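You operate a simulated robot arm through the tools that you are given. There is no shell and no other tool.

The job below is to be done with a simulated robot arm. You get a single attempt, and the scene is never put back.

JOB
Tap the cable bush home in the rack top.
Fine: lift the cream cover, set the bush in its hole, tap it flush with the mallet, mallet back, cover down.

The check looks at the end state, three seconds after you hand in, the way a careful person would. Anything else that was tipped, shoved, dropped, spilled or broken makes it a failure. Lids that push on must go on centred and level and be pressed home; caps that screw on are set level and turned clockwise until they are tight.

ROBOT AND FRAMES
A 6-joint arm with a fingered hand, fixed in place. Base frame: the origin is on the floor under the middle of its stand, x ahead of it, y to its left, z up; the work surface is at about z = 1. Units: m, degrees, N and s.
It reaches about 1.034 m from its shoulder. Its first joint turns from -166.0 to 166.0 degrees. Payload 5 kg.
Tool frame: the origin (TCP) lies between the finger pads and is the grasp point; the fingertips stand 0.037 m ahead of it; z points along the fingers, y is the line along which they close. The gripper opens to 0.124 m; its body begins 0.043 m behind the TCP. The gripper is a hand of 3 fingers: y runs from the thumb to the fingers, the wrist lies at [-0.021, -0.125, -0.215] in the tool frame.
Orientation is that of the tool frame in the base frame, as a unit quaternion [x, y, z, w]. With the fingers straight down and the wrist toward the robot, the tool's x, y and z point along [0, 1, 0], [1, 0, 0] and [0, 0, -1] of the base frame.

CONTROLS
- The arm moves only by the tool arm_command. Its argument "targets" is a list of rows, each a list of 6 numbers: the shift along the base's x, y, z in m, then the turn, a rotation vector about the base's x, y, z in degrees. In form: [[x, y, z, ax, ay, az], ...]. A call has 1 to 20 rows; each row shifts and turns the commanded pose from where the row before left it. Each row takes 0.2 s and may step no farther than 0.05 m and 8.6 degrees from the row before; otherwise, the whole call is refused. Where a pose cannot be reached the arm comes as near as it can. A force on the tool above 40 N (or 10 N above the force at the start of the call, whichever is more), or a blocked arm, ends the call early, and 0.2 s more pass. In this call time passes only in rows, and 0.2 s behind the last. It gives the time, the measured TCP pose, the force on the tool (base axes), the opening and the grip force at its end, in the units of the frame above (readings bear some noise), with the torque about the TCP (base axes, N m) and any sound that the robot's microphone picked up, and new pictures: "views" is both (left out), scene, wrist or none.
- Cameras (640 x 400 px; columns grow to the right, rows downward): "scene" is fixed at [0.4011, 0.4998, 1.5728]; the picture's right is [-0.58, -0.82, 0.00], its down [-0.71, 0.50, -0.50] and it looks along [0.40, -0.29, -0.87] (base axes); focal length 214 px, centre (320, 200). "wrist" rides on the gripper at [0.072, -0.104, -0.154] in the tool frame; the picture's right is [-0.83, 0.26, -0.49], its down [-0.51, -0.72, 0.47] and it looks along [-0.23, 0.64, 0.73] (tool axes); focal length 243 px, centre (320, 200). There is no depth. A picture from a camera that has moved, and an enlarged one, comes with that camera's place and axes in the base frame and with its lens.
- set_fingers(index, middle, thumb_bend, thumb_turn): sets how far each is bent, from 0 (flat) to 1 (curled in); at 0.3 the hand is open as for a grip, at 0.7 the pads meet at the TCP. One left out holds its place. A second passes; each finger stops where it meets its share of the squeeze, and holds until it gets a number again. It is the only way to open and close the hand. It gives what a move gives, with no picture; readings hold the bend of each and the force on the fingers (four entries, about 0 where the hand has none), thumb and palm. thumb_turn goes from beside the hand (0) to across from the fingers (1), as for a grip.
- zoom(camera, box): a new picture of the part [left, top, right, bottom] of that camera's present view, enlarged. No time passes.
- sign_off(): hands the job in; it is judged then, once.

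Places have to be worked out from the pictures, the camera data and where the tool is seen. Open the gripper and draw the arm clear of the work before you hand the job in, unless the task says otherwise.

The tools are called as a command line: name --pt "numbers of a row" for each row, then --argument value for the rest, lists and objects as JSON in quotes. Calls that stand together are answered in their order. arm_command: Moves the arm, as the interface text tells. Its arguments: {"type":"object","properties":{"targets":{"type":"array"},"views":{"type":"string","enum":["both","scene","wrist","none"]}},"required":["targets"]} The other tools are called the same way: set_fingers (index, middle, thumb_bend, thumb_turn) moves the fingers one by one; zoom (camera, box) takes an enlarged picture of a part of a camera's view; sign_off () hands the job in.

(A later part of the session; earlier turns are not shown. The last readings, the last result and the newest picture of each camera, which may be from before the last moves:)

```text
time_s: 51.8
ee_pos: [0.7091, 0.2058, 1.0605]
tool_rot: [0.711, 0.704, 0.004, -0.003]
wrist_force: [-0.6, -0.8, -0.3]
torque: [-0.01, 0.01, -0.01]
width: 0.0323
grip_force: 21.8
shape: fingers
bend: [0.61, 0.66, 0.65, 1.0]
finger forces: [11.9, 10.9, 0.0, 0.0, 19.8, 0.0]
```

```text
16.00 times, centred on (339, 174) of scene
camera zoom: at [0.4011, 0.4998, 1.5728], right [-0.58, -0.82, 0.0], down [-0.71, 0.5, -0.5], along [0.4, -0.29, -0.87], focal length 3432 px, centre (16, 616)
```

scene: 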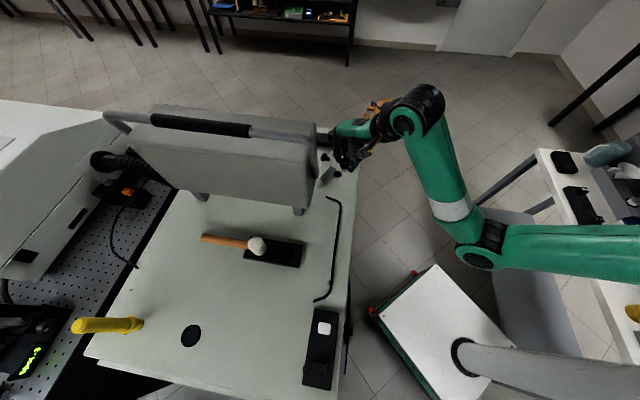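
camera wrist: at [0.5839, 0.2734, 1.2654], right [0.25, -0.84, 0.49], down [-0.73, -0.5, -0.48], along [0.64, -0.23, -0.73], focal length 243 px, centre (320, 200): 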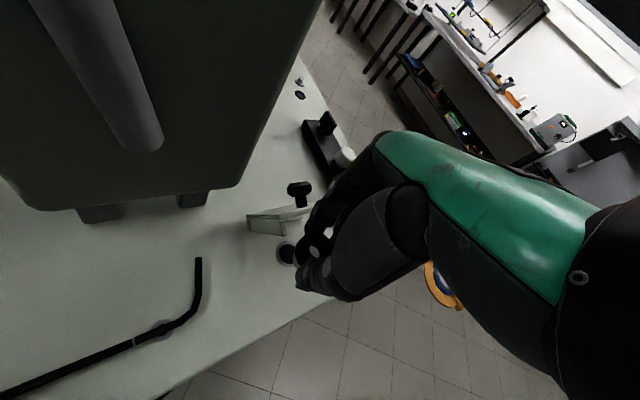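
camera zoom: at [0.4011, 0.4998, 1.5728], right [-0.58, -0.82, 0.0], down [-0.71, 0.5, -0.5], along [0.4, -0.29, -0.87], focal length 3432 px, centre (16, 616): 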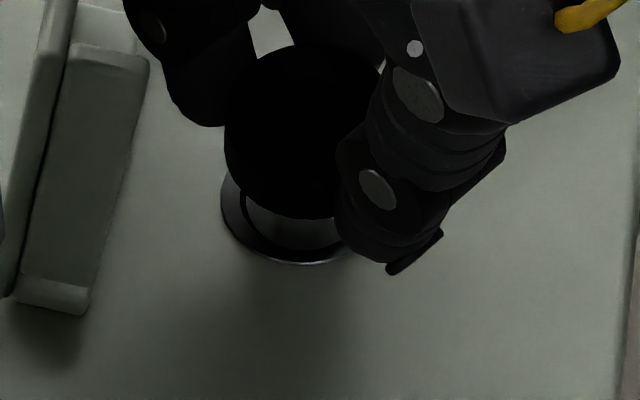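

Still no contact force and the sleeve looks better centred in the ring. I'll lower another few millimetres, stopping on force.

arm_command --pt "0 0 -0.002 0 0 0" --pt "0 0 -0.002 0 0 0" --pt "0 0 -0.002 0 0 0" --views "none"

zoom --camera "scene" --box '[331, 168, 347, 180]'

zoom --camera "wrist" --box '[275, 210, 335, 290]'

```text
time_s: 52.6
ee_pos: [0.7094, 0.206, 1.0562]
tool_rot: [0.712, 0.703, 0.004, -0.001]
wrist_force: [0.0, -3.8, 14.8]
torque: [-0.09, 0.04, 0.02]
width: 0.032
grip_force: 24.5
shape: fingers
bend: [0.61, 0.66, 0.65, 1.0]
finger forces: [12.7, 14.6, 0.0, 0.0, 20.6, 0.0]
```

```text
16.00 times, centred on (339, 174) of scene
camera zoom: at [0.4011, 0.4998, 1.5728], right [-0.58, -0.82, 0.0], down [-0.71, 0.5, -0.5], along [0.4, -0.29, -0.87], focal length 3432 px, centre (16, 616)
```

zoom: 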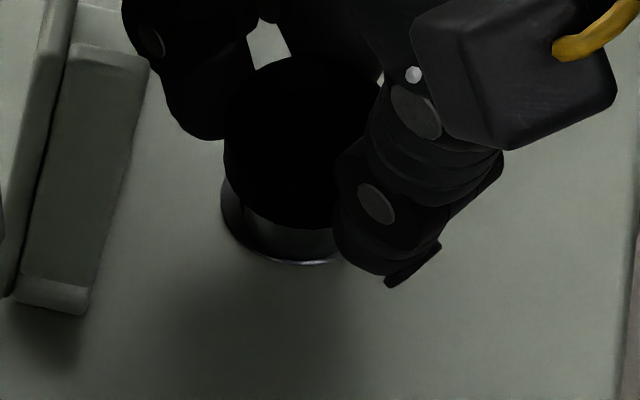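

```text
5.00 times, centred on (305, 250) of wrist
camera zoom: at [0.6055, 0.278, 1.2105], right [0.25, -0.84, 0.49], down [-0.73, -0.49, -0.48], along [0.64, -0.23, -0.73], focal length 1213 px, centre (395, -50)
```

zoom: 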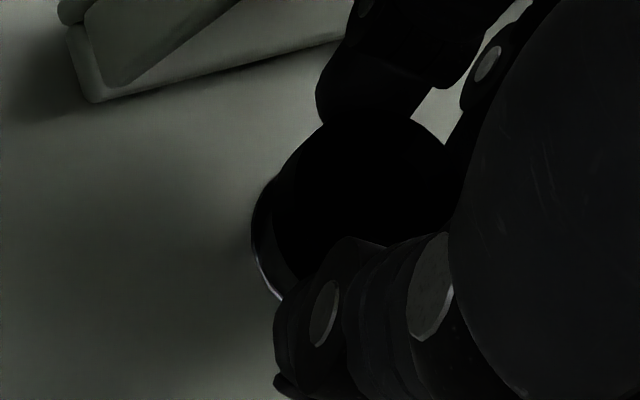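

Contact: +14.8 N upward at z=1.056, with the sleeve apparently a few millimetres inside the ring. I'll ease 1 mm toward −y to relieve the side force and press a little more to see if it goes down.

arm_command --pt "0 -0.0005 0 0 0 0" --pt "0 0 -0.002 0 0 0" --views "none"

zoom --camera "scene" --box '[331, 168, 347, 180]'

```text
time_s: 53.2
ee_pos: [0.7094, 0.2046, 1.0539]
tool_rot: [0.712, 0.702, 0.004, -0.001]
wrist_force: [5.7, -3.8, 25.4]
torque: [0.01, -0.11, 0.01]
width: 0.0318
grip_force: 25.7
shape: fingers
bend: [0.61, 0.66, 0.65, 1.0]
finger forces: [15.7, 15.9, 0.1, 0.0, 20.3, 0.0]
```

```text
16.00 times, centred on (339, 174) of scene
camera zoom: at [0.4011, 0.4998, 1.5728], right [-0.58, -0.82, 0.0], down [-0.71, 0.5, -0.5], along [0.4, -0.29, -0.87], focal length 3432 px, centre (16, 616)
```

zoom: 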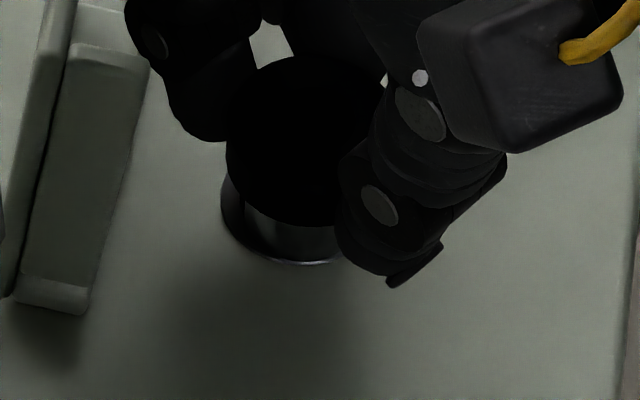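

By geometry the sleeve end should be about 8 mm inside the hole now, so it has entered and started to bind. I'll press another 2 mm to see whether it keeps going or the grip slips.

arm_command --pt "0 0.0004 -0.001 0 0 0" --pt "0 0 -0.001 0 0 0" --views "wrist"

zoom --camera "scene" --box '[325, 155, 355, 185]'

```text
time_s: 53.8
ee_pos: [0.7081, 0.2064, 1.0508]
tool_rot: [0.71, 0.704, 0.004, -0.002]
wrist_force: [2.9, -0.8, 21.3]
torque: [0.1, -0.01, -0.01]
width: 0.0291
grip_force: 23.0
shape: fingers
bend: [0.62, 0.72, 0.66, 1.0]
finger forces: [14.2, 13.8, 0.0, 0.1, 17.7, 0.0]
camera wrist: at [0.6046, 0.2778, 1.2064], right [0.25, -0.84, 0.49], down [-0.73, -0.5, -0.48], along [0.64, -0.23, -0.73], focal length 243 px, centre (320, 200)
```

wrist: 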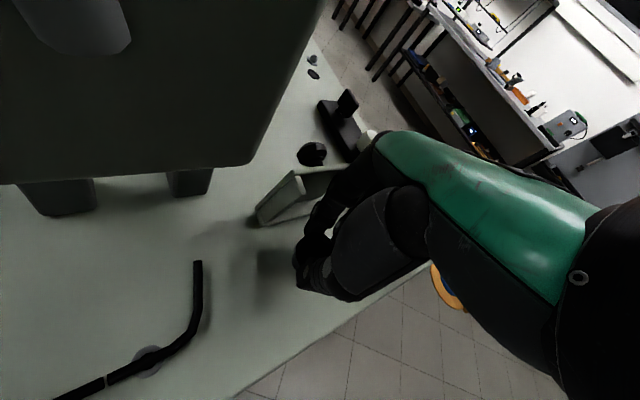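

```text
13.33 times, centred on (340, 170) of scene
camera zoom: at [0.4011, 0.4998, 1.5728], right [-0.58, -0.82, 0.0], down [-0.71, 0.5, -0.5], along [0.4, -0.29, -0.87], focal length 2860 px, centre (53, 600)
```

zoom: 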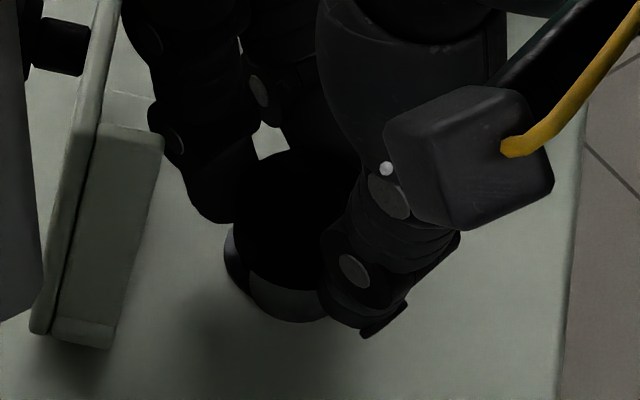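

The middle finger slipped (0.66→0.72) and the picture near the ring changed. I'll zoom in to see whether the sleeve is in the hole or sliding on the ring.

zoom --camera "scene" --box '[331, 168, 347, 180]'

zoom --camera "wrist" --box '[275, 220, 335, 290]'

```text
16.00 times, centred on (339, 174) of scene
camera zoom: at [0.4011, 0.4998, 1.5728], right [-0.58, -0.82, 0.0], down [-0.71, 0.5, -0.5], along [0.4, -0.29, -0.87], focal length 3432 px, centre (16, 616)
```

zoom: 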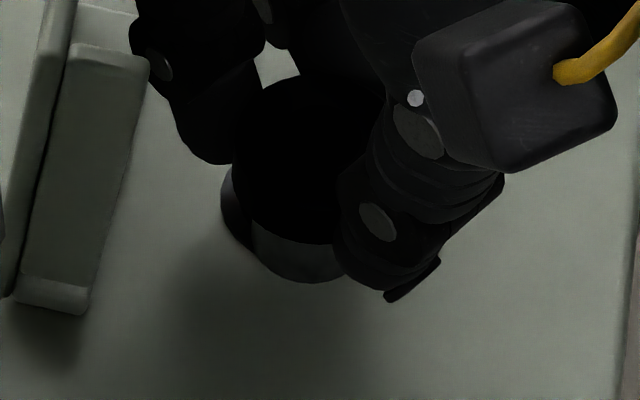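

```text
5.71 times, centred on (305, 255) of wrist
camera zoom: at [0.6046, 0.2778, 1.2064], right [0.25, -0.84, 0.49], down [-0.73, -0.5, -0.48], along [0.64, -0.23, -0.73], focal length 1386 px, centre (406, -114)
```

zoom: 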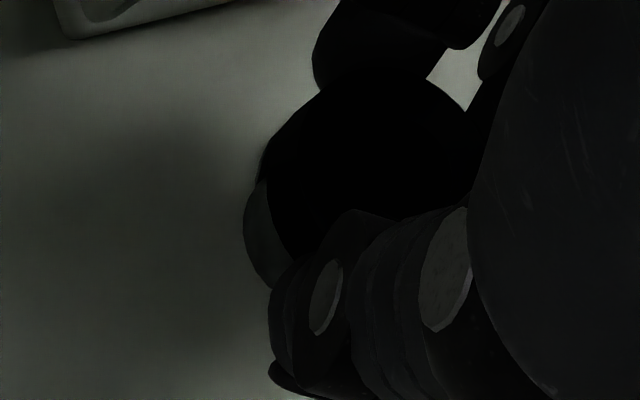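

That explains it: recomputing, the ring top is at about z≈0.995 (not 1.003), which shifts the hole to about (0.718, 0.203), so I was ~5 mm off and pressing on the ring. I'll lift back up and inspect how the bush sits in the grip.

arm_command --pt "0 0 0.005 0 0 0" --pt "0 0 0.01 0 0 0" --pt "0 0 0.01 0 0 0" --pt "-0.005 -0.003 0.01 0 0 0" --views "none"

zoom --camera "scene" --box '[325, 150, 355, 180]'

zoom --camera "wrist" --box '[275, 210, 335, 290]'

```text
time_s: 54.8
ee_pos: [0.7049, 0.202, 1.0861]
tool_rot: [0.711, 0.703, 0.002, -0.002]
wrist_force: [-0.1, -0.7, -1.2]
torque: [0.02, -0.04, 0.03]
width: 0.0292
grip_force: 20.0
shape: fingers
bend: [0.62, 0.72, 0.66, 1.0]
finger forces: [11.6, 11.7, 0.0, 0.1, 17.0, 0.0]
```

```text
13.33 times, centred on (340, 165) of scene
camera zoom: at [0.4011, 0.4998, 1.5728], right [-0.58, -0.82, 0.0], down [-0.71, 0.5, -0.5], along [0.4, -0.29, -0.87], focal length 2860 px, centre (53, 667)
```

zoom: 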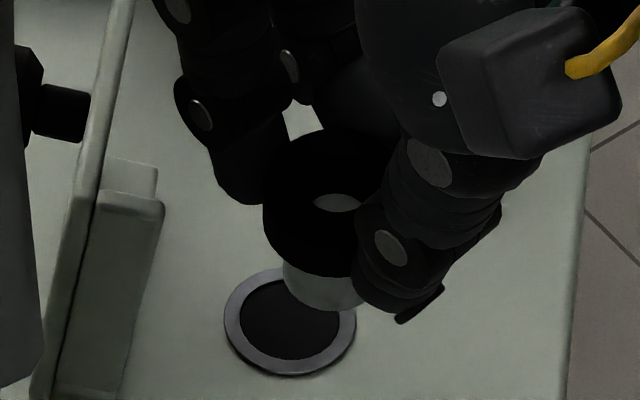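

```text
5.00 times, centred on (305, 250) of wrist
camera zoom: at [0.6015, 0.2743, 1.2399], right [0.25, -0.84, 0.49], down [-0.73, -0.5, -0.47], along [0.64, -0.23, -0.73], focal length 1213 px, centre (395, -50)
```

zoom: 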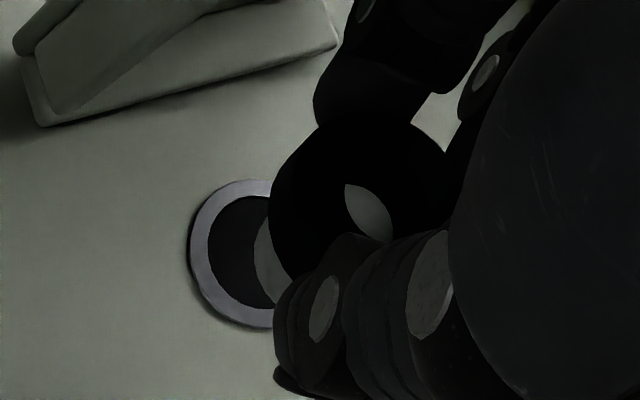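

The bush is still held and nearly upright. Triangulating again with both cameras puts the hole at (0.719, 0.202, 0.993) and the bush axis 5 mm ahead of the TCP, so I'll move there with the sleeve about 6 mm above the ring and compare again.

arm_command --pt "0.0046 0.0009 0 0 0 0" --pt "0.0045 0.0009 -0.008 0 0 0" --pt "0 0 -0.008 0 0 0" --pt "0 0 -0.007 0 0 0" --views "none"

zoom --camera "scene" --box '[325, 155, 355, 180]'

zoom --camera "wrist" --box '[275, 210, 335, 290]'

```text
time_s: 55.8
ee_pos: [0.7139, 0.2032, 1.0625]
tool_rot: [0.71, 0.704, 0.003, -0.003]
wrist_force: [0.6, -0.6, 0.0]
torque: [-0.04, -0.04, 0.01]
width: 0.0295
grip_force: 19.8
shape: fingers
bend: [0.62, 0.72, 0.66, 1.0]
finger forces: [11.7, 11.7, 0.0, 0.0, 17.0, 0.0]
```

```text
16.00 times, centred on (340, 168) of scene
camera zoom: at [0.4011, 0.4998, 1.5728], right [-0.58, -0.82, 0.0], down [-0.71, 0.5, -0.5], along [0.4, -0.29, -0.87], focal length 3432 px, centre (0, 720)
```

zoom: 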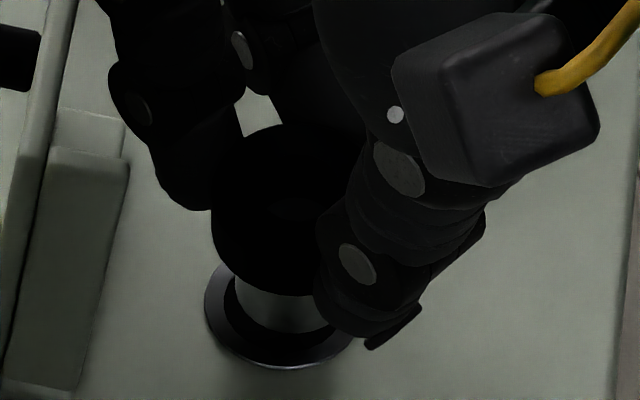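

```text
5.00 times, centred on (305, 250) of wrist
camera zoom: at [0.6103, 0.2753, 1.2172], right [0.25, -0.84, 0.49], down [-0.73, -0.5, -0.48], along [0.64, -0.23, -0.73], focal length 1213 px, centre (395, -50)
```

zoom: 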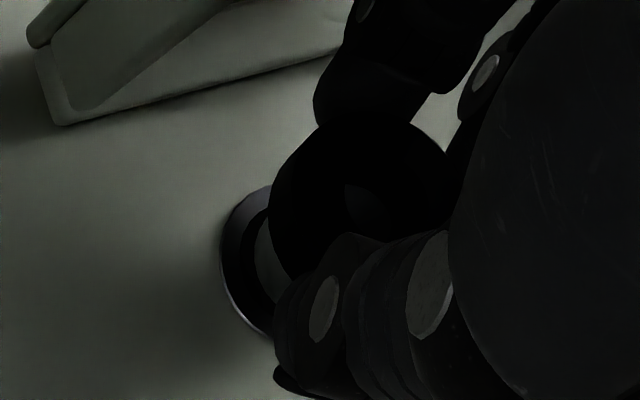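

Sleeve and ring are nearly concentric now; both views suggest a remaining offset of about (−1.1, −0.7) mm. I'll correct that and lower until the sleeve end is just above the ring.

arm_command --pt "0.001 0.0007 -0.002 0 0 0" --pt "0 0 -0.002 0 0 0" --views "none"

zoom --camera "scene" --box '[325, 162, 355, 187]'

zoom --camera "wrist" --box '[284, 236, 312, 268]'

```text
time_s: 56.4
ee_pos: [0.7132, 0.205, 1.0579]
tool_rot: [0.711, 0.703, 0.003, -0.002]
wrist_force: [-0.1, 0.6, 0.1]
torque: [0.02, 0.01, 0.02]
width: 0.0287
grip_force: 20.0
shape: fingers
bend: [0.62, 0.72, 0.66, 1.0]
finger forces: [11.8, 11.7, 0.1, 0.1, 17.0, 0.0]
```

```text
16.00 times, centred on (340, 174) of scene
camera zoom: at [0.4011, 0.4998, 1.5728], right [-0.58, -0.82, 0.0], down [-0.71, 0.5, -0.5], along [0.4, -0.29, -0.87], focal length 3432 px, centre (0, 608)
```

zoom: 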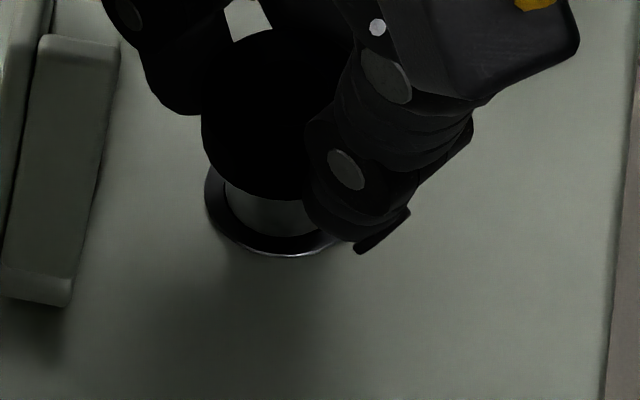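

```text
12.50 times, centred on (298, 252) of wrist
camera zoom: at [0.6111, 0.2772, 1.2126], right [0.25, -0.84, 0.49], down [-0.73, -0.5, -0.48], along [0.64, -0.23, -0.73], focal length 3033 px, centre (595, -450)
```

zoom: 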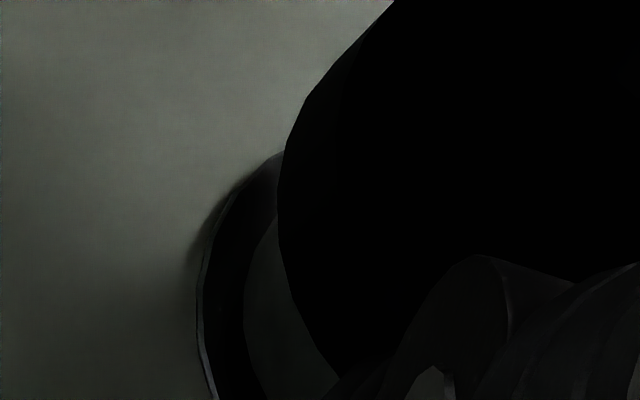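

Readings and pictures suggest the hand landed about 1 mm off from the command (toward −x/+y). I'll apply a small correction (+1.0, −0.8) mm at the same height and re-check before lowering.

arm_command --pt "0.001 -0.0008 0 0 0 0" --views "none"

zoom --camera "scene" --box '[325, 162, 355, 187]'

zoom --camera "wrist" --box '[284, 236, 312, 268]'

```text
time_s: 56.8
ee_pos: [0.7143, 0.205, 1.0572]
tool_rot: [0.711, 0.703, 0.002, -0.003]
wrist_force: [1.0, -0.1, 0.0]
torque: [-0.01, -0.02, -0.01]
width: 0.0292
grip_force: 19.9
shape: fingers
bend: [0.62, 0.72, 0.66, 1.0]
finger forces: [11.7, 11.6, 0.0, 0.0, 17.2, 0.0]
```

```text
16.00 times, centred on (340, 174) of scene
camera zoom: at [0.4011, 0.4998, 1.5728], right [-0.58, -0.82, 0.0], down [-0.71, 0.5, -0.5], along [0.4, -0.29, -0.87], focal length 3432 px, centre (0, 608)
```

zoom: 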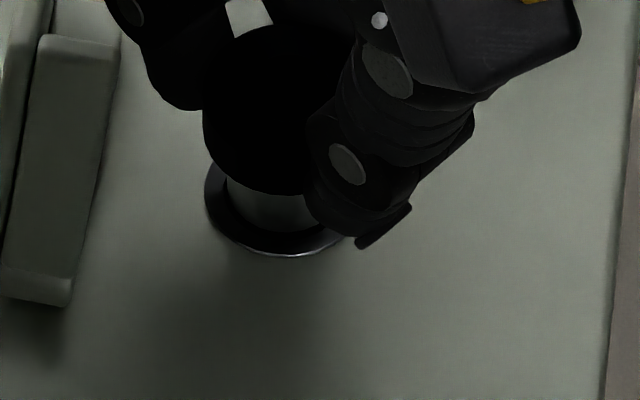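

```text
12.50 times, centred on (298, 252) of wrist
camera zoom: at [0.6119, 0.2762, 1.2126], right [0.25, -0.84, 0.49], down [-0.73, -0.5, -0.48], along [0.64, -0.23, -0.73], focal length 3033 px, centre (595, -450)
```

zoom: 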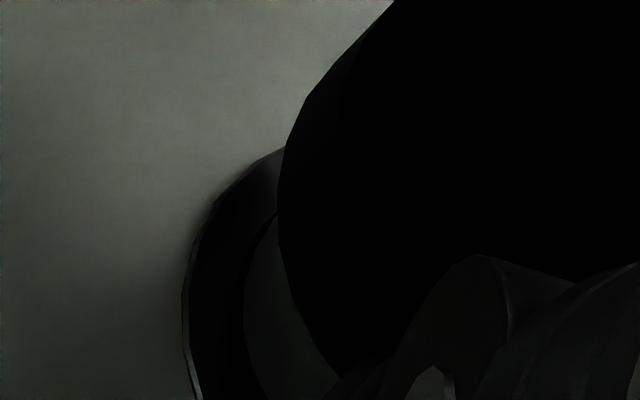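

Now both views show the sleeve concentric with the hole to a few tenths of a millimetre. I'll lower slowly straight down.

arm_command --pt "0 0 -0.0015 0 0 0" --pt "0 0 -0.0015 0 0 0" --pt "0 0 -0.0015 0 0 0" --views "none"

zoom --camera "scene" --box '[325, 162, 355, 187]'

zoom --camera "wrist" --box '[284, 236, 312, 268]'

```text
time_s: 57.6
ee_pos: [0.7166, 0.2029, 1.0544]
tool_rot: [0.713, 0.702, 0.004, -0.002]
wrist_force: [4.6, -11.9, 3.5]
torque: [-0.27, -0.13, 0.06]
width: 0.0292
grip_force: 23.8
shape: fingers
bend: [0.62, 0.66, 0.66, 1.0]
finger forces: [12.4, 19.4, 0.1, 0.1, 16.3, 0.0]
```

```text
16.00 times, centred on (340, 174) of scene
camera zoom: at [0.4011, 0.4998, 1.5728], right [-0.58, -0.82, 0.0], down [-0.71, 0.5, -0.5], along [0.4, -0.29, -0.87], focal length 3432 px, centre (0, 608)
```

zoom: 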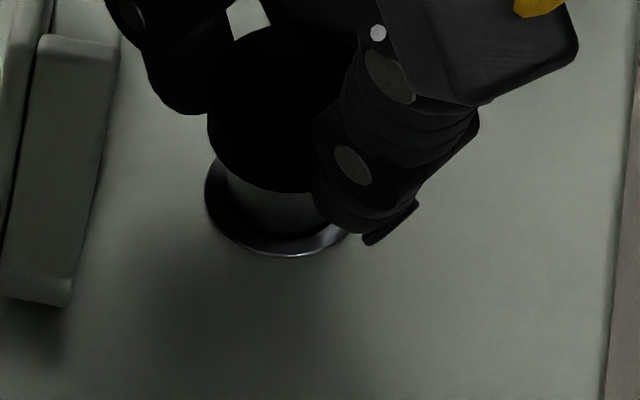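

```text
12.50 times, centred on (298, 252) of wrist
camera zoom: at [0.6122, 0.2757, 1.2093], right [0.25, -0.84, 0.49], down [-0.73, -0.49, -0.48], along [0.64, -0.24, -0.73], focal length 3033 px, centre (595, -450)
```

zoom: 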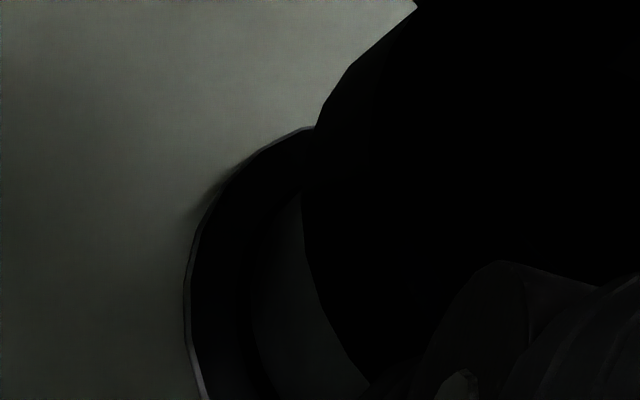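

There is now a sideways force (−12 N in y) but little vertical force, and the bush shifted slightly in the fingers, as if the sleeve tip is captured by the hole. I'll relieve the side load by following it (+0.4, −1.2 mm) and continue down.

arm_command --pt "0.0004 -0.0012 0 0 0 0" --pt "0 0 -0.0015 0 0 0" --views "none"

zoom --camera "scene" --box '[325, 162, 355, 187]'

zoom --camera "wrist" --box '[275, 220, 335, 290]'

```text
time_s: 58.2
ee_pos: [0.7153, 0.203, 1.0543]
tool_rot: [0.711, 0.703, 0.003, -0.003]
wrist_force: [4.2, -9.7, 4.3]
torque: [-0.22, -0.2, 0.06]
width: 0.0291
grip_force: 24.2
shape: fingers
bend: [0.62, 0.66, 0.66, 1.0]
finger forces: [12.7, 18.9, 0.0, 0.0, 16.3, 0.0]
```

```text
16.00 times, centred on (340, 174) of scene
camera zoom: at [0.4011, 0.4998, 1.5728], right [-0.58, -0.82, 0.0], down [-0.71, 0.5, -0.5], along [0.4, -0.29, -0.87], focal length 3432 px, centre (0, 608)
```

zoom: 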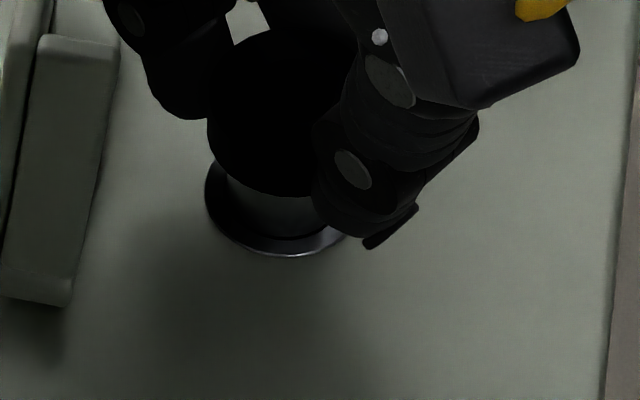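

```text
5.71 times, centred on (305, 255) of wrist
camera zoom: at [0.6123, 0.2753, 1.2081], right [0.25, -0.84, 0.49], down [-0.73, -0.49, -0.48], along [0.64, -0.23, -0.73], focal length 1386 px, centre (406, -114)
```

zoom: 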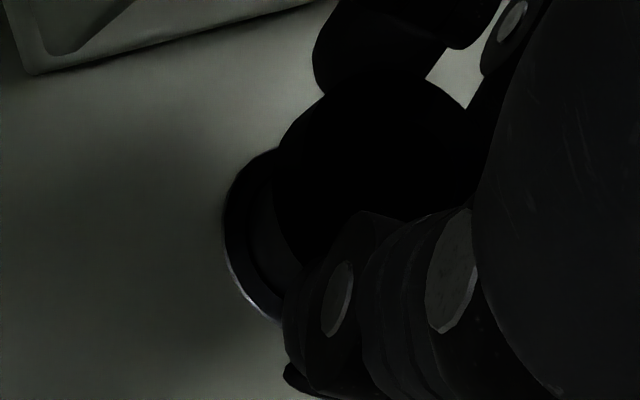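

Forces are similar, so the sleeve tip seems held laterally in the hole. I'll continue pressing down gently in 1.5 mm steps.

arm_command --pt "0 -0.001 -0.0015 0 0 0" --pt "0 -0.0005 -0.0015 0 0 0" --views "none"

zoom --camera "scene" --box '[325, 162, 355, 187]'

```text
time_s: 58.8
ee_pos: [0.7163, 0.2019, 1.05]
tool_rot: [0.71, 0.704, 0.004, -0.003]
wrist_force: [2.8, -4.1, 4.8]
torque: [-0.05, -0.11, 0.02]
width: 0.029
grip_force: 22.8
shape: fingers
bend: [0.62, 0.67, 0.66, 1.0]
finger forces: [13.8, 14.7, 0.1, 0.0, 16.5, 0.1]
```

```text
16.00 times, centred on (340, 174) of scene
camera zoom: at [0.4011, 0.4998, 1.5728], right [-0.58, -0.82, 0.0], down [-0.71, 0.5, -0.5], along [0.4, -0.29, -0.87], focal length 3432 px, centre (0, 608)
```

zoom: 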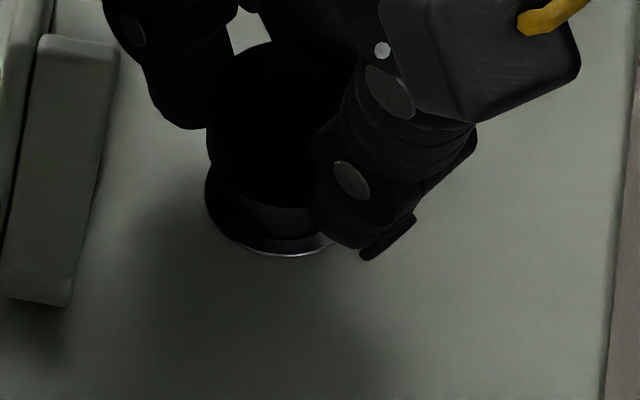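

It is going in: z=1.050 with only 5 N vertical, and the side force is dropping. I'll keep lowering, following the side load slightly.

arm_command --pt "0.0003 -0.0005 -0.0015 0 0 0" --pt "0 0 -0.0015 0 0 0" --pt "0 0 -0.0015 0 0 0" --views "none"

zoom --camera "scene" --box '[325, 162, 355, 187]'

```text
time_s: 59.6
ee_pos: [0.7149, 0.2021, 1.0447]
tool_rot: [0.711, 0.703, 0.005, -0.002]
wrist_force: [5.9, 1.1, 5.3]
torque: [0.13, -0.19, -0.03]
width: 0.029
grip_force: 21.8
shape: fingers
bend: [0.61, 0.67, 0.66, 1.0]
finger forces: [15.2, 12.4, 0.0, 0.0, 15.6, 0.0]
```

```text
16.00 times, centred on (340, 174) of scene
camera zoom: at [0.4011, 0.4998, 1.5728], right [-0.58, -0.82, 0.0], down [-0.71, 0.5, -0.5], along [0.4, -0.29, -0.87], focal length 3432 px, centre (0, 608)
```

zoom: 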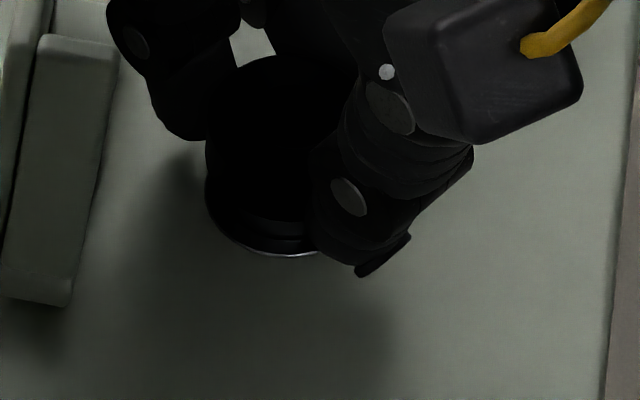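

Now at z=1.0447 and still low force; about 9 mm of sleeve remains. I'll continue pressing down with the same small steps.

arm_command --pt "0.0004 0 -0.0015 0 0 0" --pt "0 0 -0.0015 0 0 0" --pt "0 0 -0.0015 0 0 0" --views "none"

zoom --camera "scene" --box '[325, 162, 355, 187]'

```text
time_s: 60.4
ee_pos: [0.7155, 0.2001, 1.041]
tool_rot: [0.711, 0.703, 0.003, -0.003]
wrist_force: [0.2, 1.2, 6.7]
torque: [0.2, -0.1, -0.02]
width: 0.0292
grip_force: 23.9
shape: fingers
bend: [0.61, 0.67, 0.65, 1.0]
finger forces: [18.1, 11.2, 0.0, 0.0, 18.6, 0.0]
```

```text
16.00 times, centred on (340, 174) of scene
camera zoom: at [0.4011, 0.4998, 1.5728], right [-0.58, -0.82, 0.0], down [-0.71, 0.5, -0.5], along [0.4, -0.29, -0.87], focal length 3432 px, centre (0, 608)
```

zoom: 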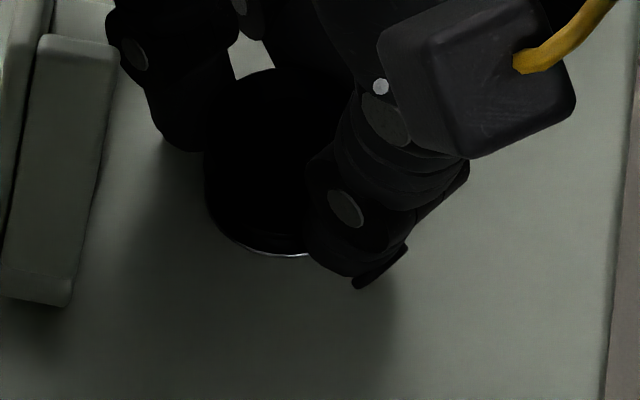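

Still sliding in at only 7 N. I'll keep lowering until it resists firmly or the fingers near the rack.

arm_command --pt "0 0.0005 -0.0015 0 0 0" --pt "0 0 -0.0015 0 0 0" --pt "0 0 -0.0015 0 0 0" --views "none"

zoom --camera "scene" --box '[325, 162, 355, 187]'

```text
time_s: 61.2
ee_pos: [0.7157, 0.2014, 1.0394]
tool_rot: [0.712, 0.702, 0.006, 0.0]
wrist_force: [-4.5, -4.4, 39.3]
torque: [0.17, 1.05, -0.03]
width: 0.0289
grip_force: 39.4
shape: fingers
bend: [0.62, 0.71, 0.66, 1.0]
finger forces: [14.7, 14.0, 0.0, 0.0, 50.3, 0.0]
```

```text
16.00 times, centred on (340, 174) of scene
camera zoom: at [0.4011, 0.4998, 1.5728], right [-0.58, -0.82, 0.0], down [-0.71, 0.5, -0.5], along [0.4, -0.29, -0.87], focal length 3432 px, centre (0, 608)
```

zoom: 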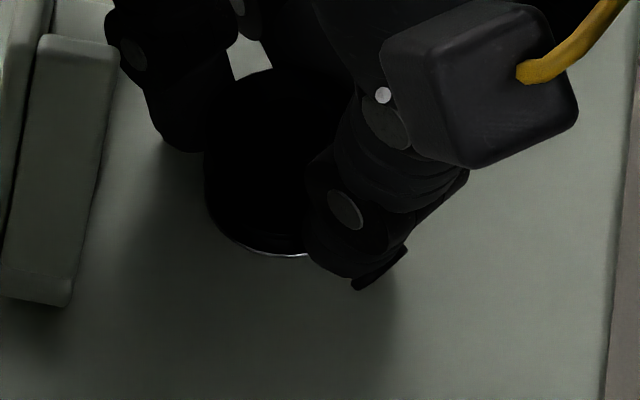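

The thumb tip is now touching down beside the ring (39 N at the thumb), so the hand can go no lower; the bush stands only about 4–5 mm proud. I'll ease up 1.5 mm and release it.

arm_command --pt "0 0 0.0025 0 0 0" --views "none"

set_fingers --index 0.55 --middle 0.55 --thumb_bend 0.52

zoom --camera "scene" --box '[325, 162, 355, 187]'

```text
time_s: 61.6
ee_pos: [0.715, 0.201, 1.041]
tool_rot: [0.711, 0.703, 0.005, -0.001]
wrist_force: [7.5, -1.6, 30.1]
torque: [0.35, -0.35, -0.07]
width: 0.0294
grip_force: 36.1
shape: fingers
bend: [0.61, 0.71, 0.66, 1.0]
finger forces: [30.8, 14.6, 0.0, 0.0, 26.4, 0.0]
```

```text
time_s: 62.6
ee_pos: [0.7153, 0.2029, 1.0416]
tool_rot: [0.711, 0.703, 0.006, -0.001]
wrist_force: [0.8, 4.7, 36.8]
torque: [0.46, -0.01, 0.08]
width: 0.0374
grip_force: 17.9
shape: fingers
bend: [0.6, 0.57, 0.59, 1.0]
finger forces: [12.9, 6.3, 0.0, 0.0, 16.7, 0.0]
```

```text
16.00 times, centred on (340, 174) of scene
camera zoom: at [0.4011, 0.4998, 1.5728], right [-0.58, -0.82, 0.0], down [-0.71, 0.5, -0.5], along [0.4, -0.29, -0.87], focal length 3432 px, centre (0, 608)
```

zoom: 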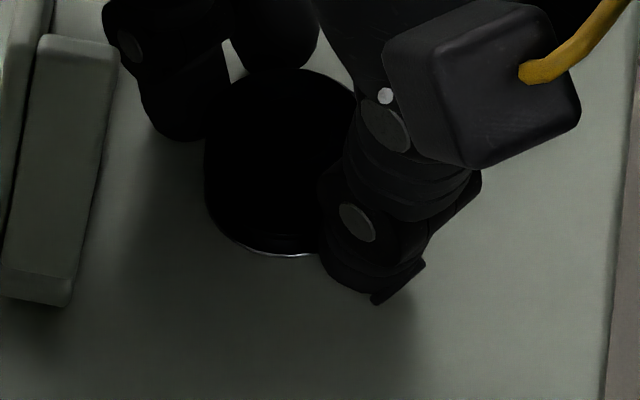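

The tips are pressing on the rack, so the fingers couldn't open fully. I'll raise 6 mm and let them open.

arm_command --pt "0 0 0.003 0 0 0" --pt "0 0 0.003 0 0 0" --views "none"

zoom --camera "scene" --box '[325, 155, 355, 185]'

```text
time_s: 63.2
ee_pos: [0.7145, 0.2018, 1.042]
tool_rot: [0.712, 0.702, 0.0, -0.003]
wrist_force: [-2.8, 2.8, 9.9]
torque: [0.11, -0.17, 0.12]
width: 0.052
grip_force: 5.4
shape: fingers
bend: [0.58, 0.56, 0.52, 1.0]
finger forces: [5.8, 4.5, 0.0, 0.1, 0.0, 0.0]
```

```text
13.33 times, centred on (340, 170) of scene
camera zoom: at [0.4011, 0.4998, 1.5728], right [-0.58, -0.82, 0.0], down [-0.71, 0.5, -0.5], along [0.4, -0.29, -0.87], focal length 2860 px, centre (53, 600)
```

zoom: 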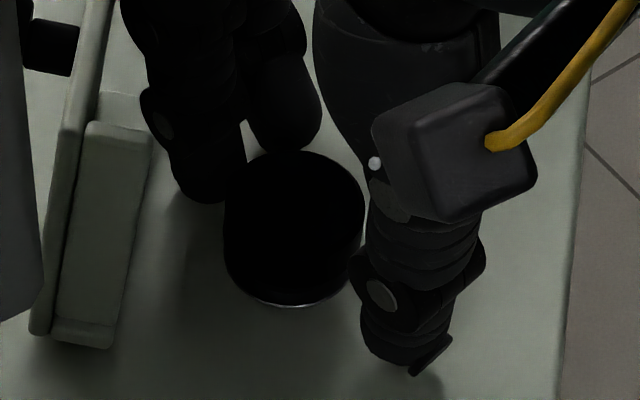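

The thumb is free and the bush sits squarely over the ring. I'll raise the hand further, in small steps, to leave the bush standing.

arm_command --pt "-0.002 0 0.004 0 0 0" --pt "0 0 0.006 0 0 0" --pt "0 0 0.01 0 0 0" --pt "0 0 0.015 0 0 0" --pt "0 0 0.02 0 0 0" --views "none"

zoom --camera "scene" --box '[315, 150, 355, 185]'

zoom --camera "wrist" --box '[240, 180, 360, 310]'

```text
time_s: 64.4
ee_pos: [0.7147, 0.2022, 1.0977]
tool_rot: [0.712, 0.703, 0.002, -0.003]
wrist_force: [-0.1, -0.3, -1.0]
torque: [0.01, 0.02, 0.0]
width: 0.0562
grip_force: 0.1
shape: fingers
bend: [0.55, 0.55, 0.52, 1.0]
finger forces: [0.1, 0.1, 0.0, 0.1, 0.1, 0.0]
```

```text
11.43 times, centred on (335, 168) of scene
camera zoom: at [0.4011, 0.4998, 1.5728], right [-0.58, -0.82, 0.0], down [-0.71, 0.5, -0.5], along [0.4, -0.29, -0.87], focal length 2451 px, centre (149, 571)
```

zoom: 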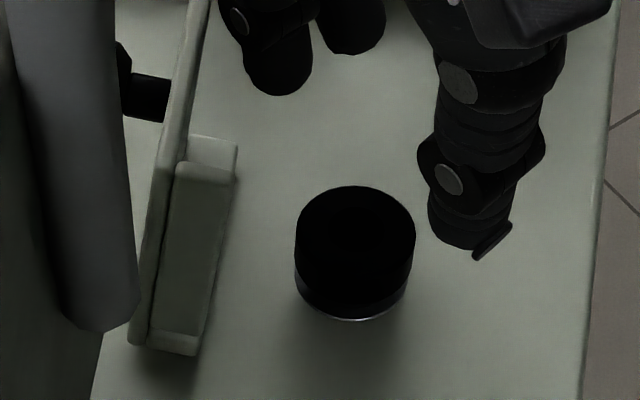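

```text
3.08 times, centred on (300, 245) of wrist
camera zoom: at [0.6113, 0.274, 1.2529], right [0.25, -0.84, 0.49], down [-0.73, -0.5, -0.47], along [0.64, -0.23, -0.73], focal length 746 px, centre (382, 62)
```

zoom: 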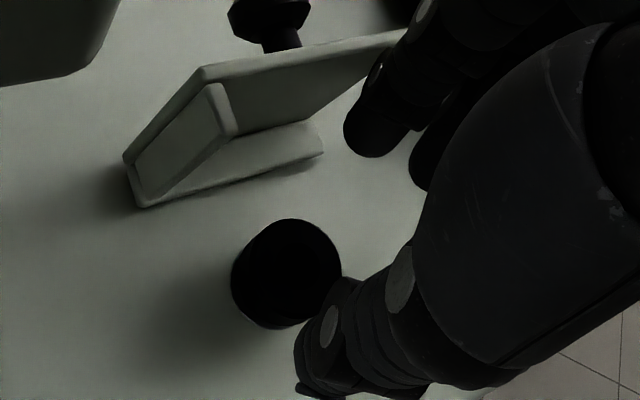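

The bush stands upright in its hole and the lid is still open behind it. I'll zoom in closely to see how much of it still stands proud.

zoom --camera "scene" --box '[329, 160, 349, 180]'

zoom --camera "wrist" --box '[275, 225, 315, 285]'

```text
16.00 times, centred on (339, 170) of scene
camera zoom: at [0.4011, 0.4998, 1.5728], right [-0.58, -0.82, 0.0], down [-0.71, 0.5, -0.5], along [0.4, -0.29, -0.87], focal length 3432 px, centre (16, 680)
```

zoom: 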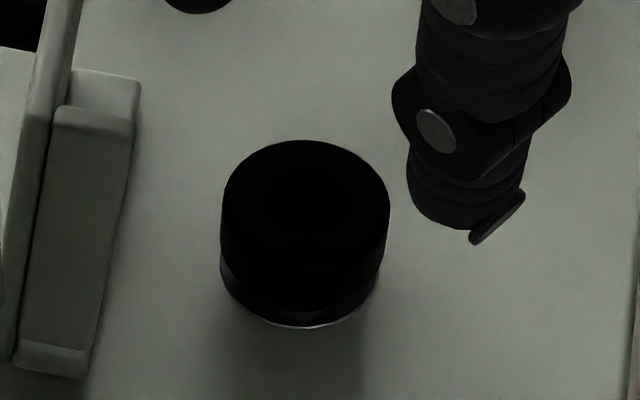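

```text
6.67 times, centred on (295, 255) of wrist
camera zoom: at [0.6113, 0.274, 1.2529], right [0.25, -0.84, 0.49], down [-0.73, -0.5, -0.47], along [0.64, -0.23, -0.73], focal length 1618 px, centre (487, -167)
```

zoom: 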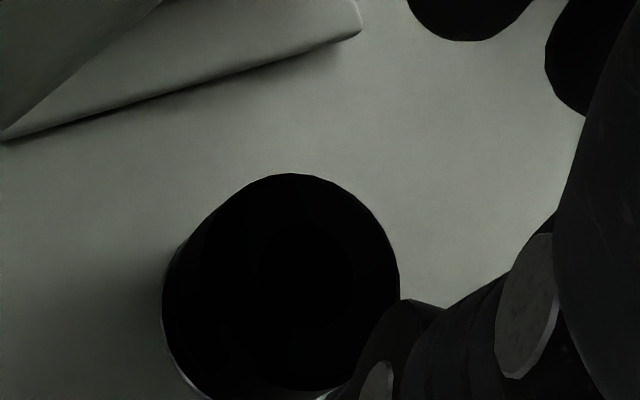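

The bush is seated upright with its flange still roughly 5–7 mm above the ring, so it needs tapping home. Next is the mallet: I'll grip its head, which is upright with its top near (0.631, 0.532, 1.059), across the handle line with the hand yawed −45°. First I'll retreat and travel back to the pad side.

arm_command --pt "0 0 0.015 0 0 0" --pt "-0.045 -0.01 0 0 0 0" --pt "-0.045 -0.01 0 0 0 0" --pt "-0.033 0.036 0 0 0 0" --pt "-0.033 0.036 0 0 0 -7.5" --pt "-0.033 0.036 0 0 0 -7.5" --pt "-0.004 0.04 0 0 0 -7.5" --pt "0 0.04 0 0 0 -7.5" --pt "0 0.04 0 0 0 -7.5" --pt "0 0 0 0 0 -7.5" --views "both"

set_fingers --index 0.3 --middle 0.3 --thumb_bend 0.3

```text
time_s: 66.6
ee_pos: [0.5851, 0.42, 1.0423]
tool_rot: [0.926, 0.377, 0.009, 0.0]
wrist_force: [-13.5, -10.3, 28.4]
torque: [-0.65, 0.1, 0.2]
width: 0.0605
grip_force: 16.1
shape: fingers
bend: [0.55, 0.55, 0.5, 1.0]
finger forces: [9.7, 11.9, 0.1, 0.1, 10.5, 0.0]
out of reach, approached as far as the arm can: row 6, 7, 8, 9, 10
camera wrist: at [0.5612, 0.5441, 1.1966], right [-0.42, -0.77, 0.48], down [-0.86, 0.17, -0.48], along [0.29, -0.61, -0.73], focal length 243 px, centre (320, 200)
```

scene: 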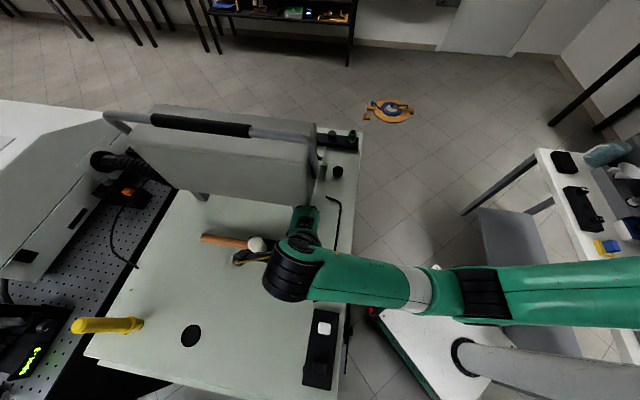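
wrist: 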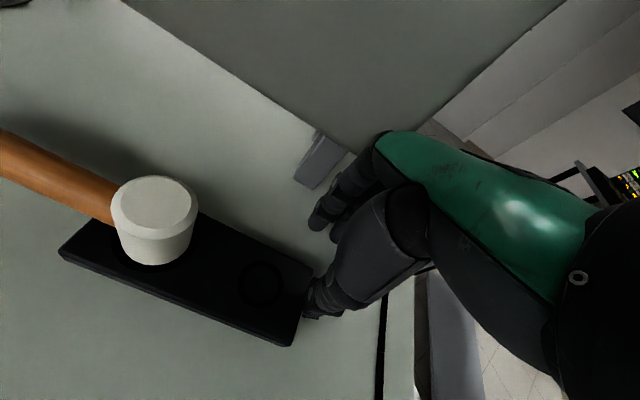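

```text
time_s: 67.6
ee_pos: [0.5841, 0.4219, 1.0365]
tool_rot: [0.926, 0.378, 0.005, -0.001]
wrist_force: [-13.5, -1.6, 10.4]
torque: [-0.82, -0.34, 0.4]
width: 0.1202
grip_force: 16.1
shape: fingers
bend: [0.32, 0.32, 0.33, 1.0]
finger forces: [8.1, 16.3, 0.0, 0.0, 8.3, 0.0]
```

The yaw turn hit a reach limit and dragged the hand down onto the rack near the pad's end, which was unintended. I'll lift straight up immediately and check that nothing was moved.

arm_command --pt "0 0 0.01 0 0 0" --pt "0 0 0.02 0 0 0" --pt "0 0 0.02 0 0 0" --views "both"

zoom --camera "scene" --box '[190, 180, 360, 290]'

```text
time_s: 68.1
ee_pos: [0.5854, 0.4219, 1.0392]
tool_rot: [0.926, 0.377, -0.006, 0.002]
wrist_force: [-18.9, -9.0, 2.5]
torque: [-0.16, -0.6, -0.04]
width: 0.1203
grip_force: 16.2
shape: fingers
bend: [0.33, 0.31, 0.32, 1.0]
finger forces: [8.5, 14.0, 0.0, 0.1, 9.1, 0.0]
out of reach, approached as far as the arm can: row 1, 2
stopped in row 2: the force on the tool passed its limit at 49 N (the readings are from after the stop); the commanded pose is now the measured one
camera wrist: at [0.5654, 0.5474, 1.1924], right [-0.41, -0.76, 0.5], down [-0.87, 0.16, -0.46], along [0.27, -0.63, -0.73], focal length 243 px, centre (320, 200)
```

scene: 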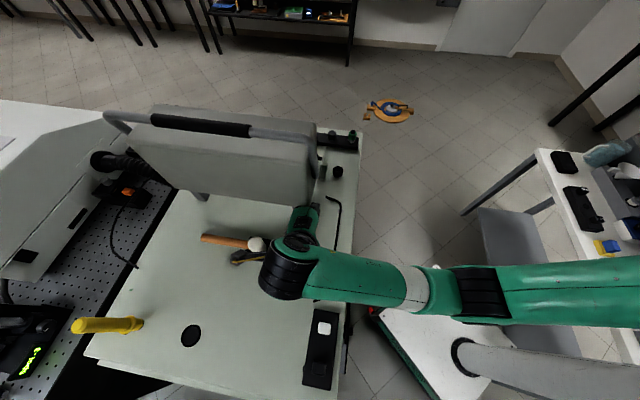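
wrist: 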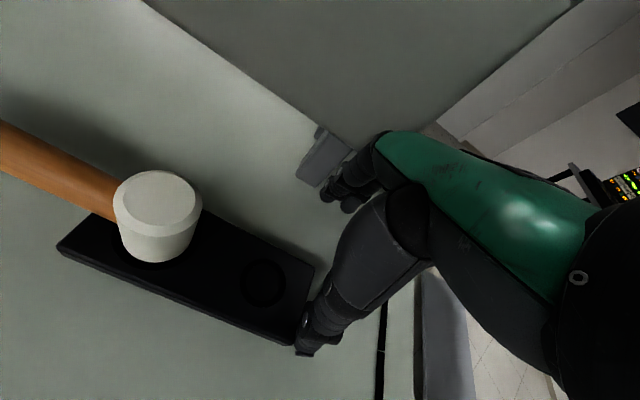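

```text
3.64 times, centred on (275, 235) of scene
camera zoom: at [0.4011, 0.4998, 1.5728], right [-0.58, -0.82, 0.0], down [-0.71, 0.5, -0.5], along [0.4, -0.29, -0.87], focal length 780 px, centre (484, 73)
```

zoom: 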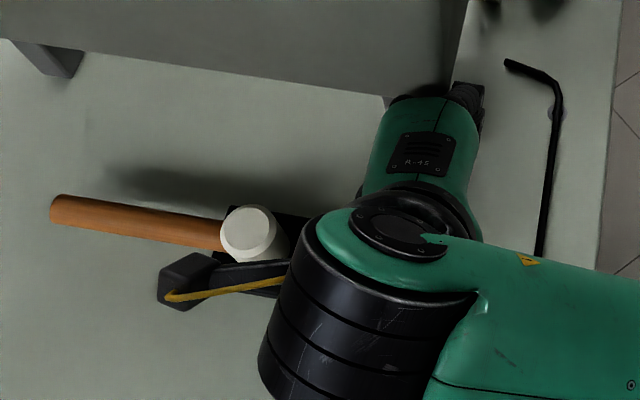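

The open fingertips are now against the instrument's foot and the pad end, with the arm at a reach limit. I'll first curl the fingers in to break contact, without moving the arm.

set_fingers --index 0.62 --middle 0.62 --thumb_bend 0.6

zoom --camera "wrist" --box '[230, 90, 430, 370]'

```text
time_s: 69.1
ee_pos: [0.5863, 0.4205, 1.0418]
tool_rot: [0.926, 0.377, -0.002, 0.0]
wrist_force: [-10.3, -18.4, 32.9]
torque: [-1.29, -1.05, 0.03]
width: 0.0469
grip_force: 26.2
shape: fingers
bend: [0.62, 0.38, 0.54, 1.0]
finger forces: [0.2, 41.1, 0.0, 0.0, 11.1, 0.0]
```

```text
1.43 times, centred on (330, 230) of wrist
camera zoom: at [0.5663, 0.5463, 1.1957], right [-0.41, -0.77, 0.49], down [-0.87, 0.16, -0.47], along [0.28, -0.62, -0.73], focal length 347 px, centre (306, 157)
```

zoom: 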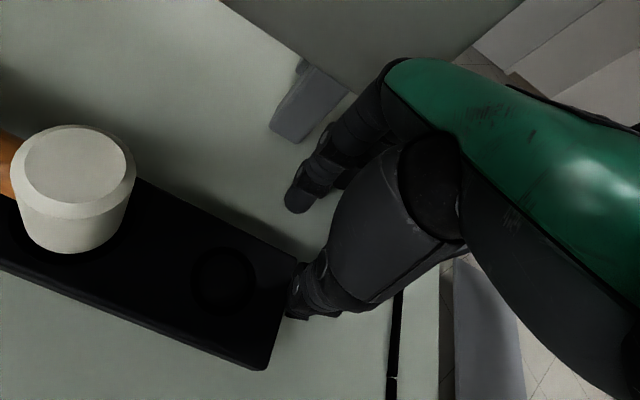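

The middle finger is blocked at 0.38 with 41 N, so it is caught on something. I'll zoom in to see what it touches before doing anything else.

zoom --camera "wrist" --box '[290, 110, 400, 270]'

zoom --camera "scene" --box '[270, 190, 350, 260]'

```text
2.50 times, centred on (345, 190) of wrist
camera zoom: at [0.5663, 0.5463, 1.1957], right [-0.41, -0.77, 0.49], down [-0.87, 0.16, -0.47], along [0.28, -0.62, -0.73], focal length 606 px, centre (258, 225)
```

zoom: 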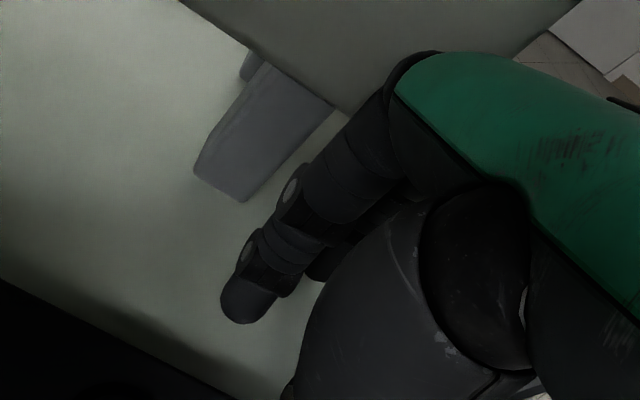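

```text
5.71 times, centred on (310, 225) of scene
camera zoom: at [0.4011, 0.4998, 1.5728], right [-0.58, -0.82, 0.0], down [-0.71, 0.5, -0.5], along [0.4, -0.29, -0.87], focal length 1226 px, centre (377, 57)
```

zoom: 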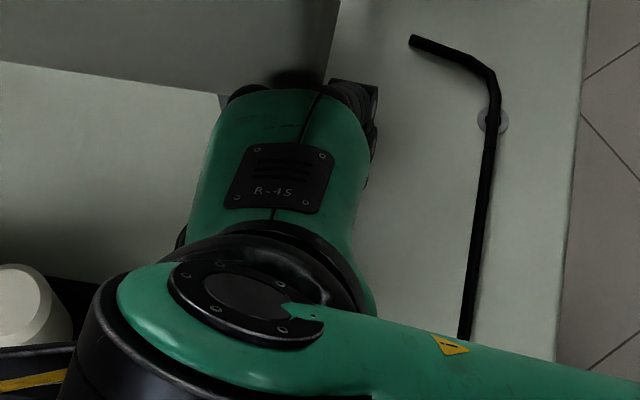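

The hand's back and middle-finger knuckle are against the instrument's lower corner. I'll relax the middle finger a little, then rotate the hand back toward yaw 0 while easing away from the instrument in small steps.

set_fingers --middle 0.34 --thumb_bend 0.5

arm_command --pt "-0.004 -0.002 0.002 0 0 4" --views "scene"

```text
time_s: 70.1
ee_pos: [0.5865, 0.4221, 1.0416]
tool_rot: [0.927, 0.376, -0.001, 0.001]
wrist_force: [-10.7, -16.8, 37.3]
torque: [0.19, -1.14, -0.39]
width: 0.0485
grip_force: 29.4
shape: fingers
bend: [0.62, 0.35, 0.51, 1.0]
finger forces: [35.5, 12.5, 0.0, 0.0, 10.6, 0.0]
```

```text
time_s: 70.5
ee_pos: [0.5829, 0.4183, 1.041]
tool_rot: [0.912, 0.41, -0.003, 0.001]
wrist_force: [-3.9, -13.2, 24.3]
torque: [0.81, -1.47, -0.81]
width: 0.0491
grip_force: 26.0
shape: fingers
bend: [0.61, 0.35, 0.51, 1.0]
finger forces: [31.1, 17.3, 0.0, 0.0, 3.9, 0.0]
```

scene: 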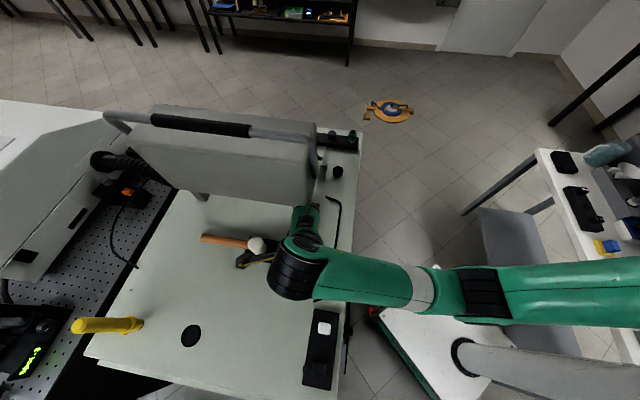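

That step was reachable and reduced the forces; fingertips are pressing on the rack top. I'll continue easing away and up while turning back.

arm_command --pt "-0.004 -0.002 0.003 0 0 5" --views "none"

arm_command --pt "-0.004 -0.001 0.004 0 0 5" --views "none"

zoom --camera "scene" --box '[270, 190, 350, 260]'

```text
time_s: 70.9
ee_pos: [0.5786, 0.4153, 1.0429]
tool_rot: [0.894, 0.448, -0.008, 0.0]
wrist_force: [-4.6, -17.3, 3.5]
torque: [1.14, -0.51, -1.18]
width: 0.0513
grip_force: 15.8
shape: fingers
bend: [0.61, 0.35, 0.5, 1.0]
finger forces: [13.3, 18.9, 0.0, 0.0, 0.0, 0.0]
```

```text
time_s: 71.3
ee_pos: [0.5725, 0.4138, 1.0447]
tool_rot: [0.874, 0.486, -0.009, 0.001]
wrist_force: [-10.9, -23.0, -14.3]
torque: [1.5, 0.39, -1.76]
width: 0.0489
grip_force: 12.5
shape: fingers
bend: [0.62, 0.35, 0.5, 1.0]
finger forces: [0.1, 24.8, 0.1, 0.0, 0.0, 0.0]
```

```text
5.71 times, centred on (310, 225) of scene
camera zoom: at [0.4011, 0.4998, 1.5728], right [-0.58, -0.82, 0.0], down [-0.71, 0.5, -0.5], along [0.4, -0.29, -0.87], focal length 1226 px, centre (377, 57)
```

zoom: 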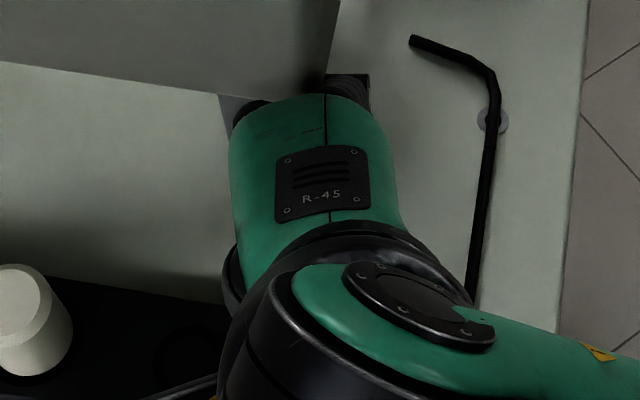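

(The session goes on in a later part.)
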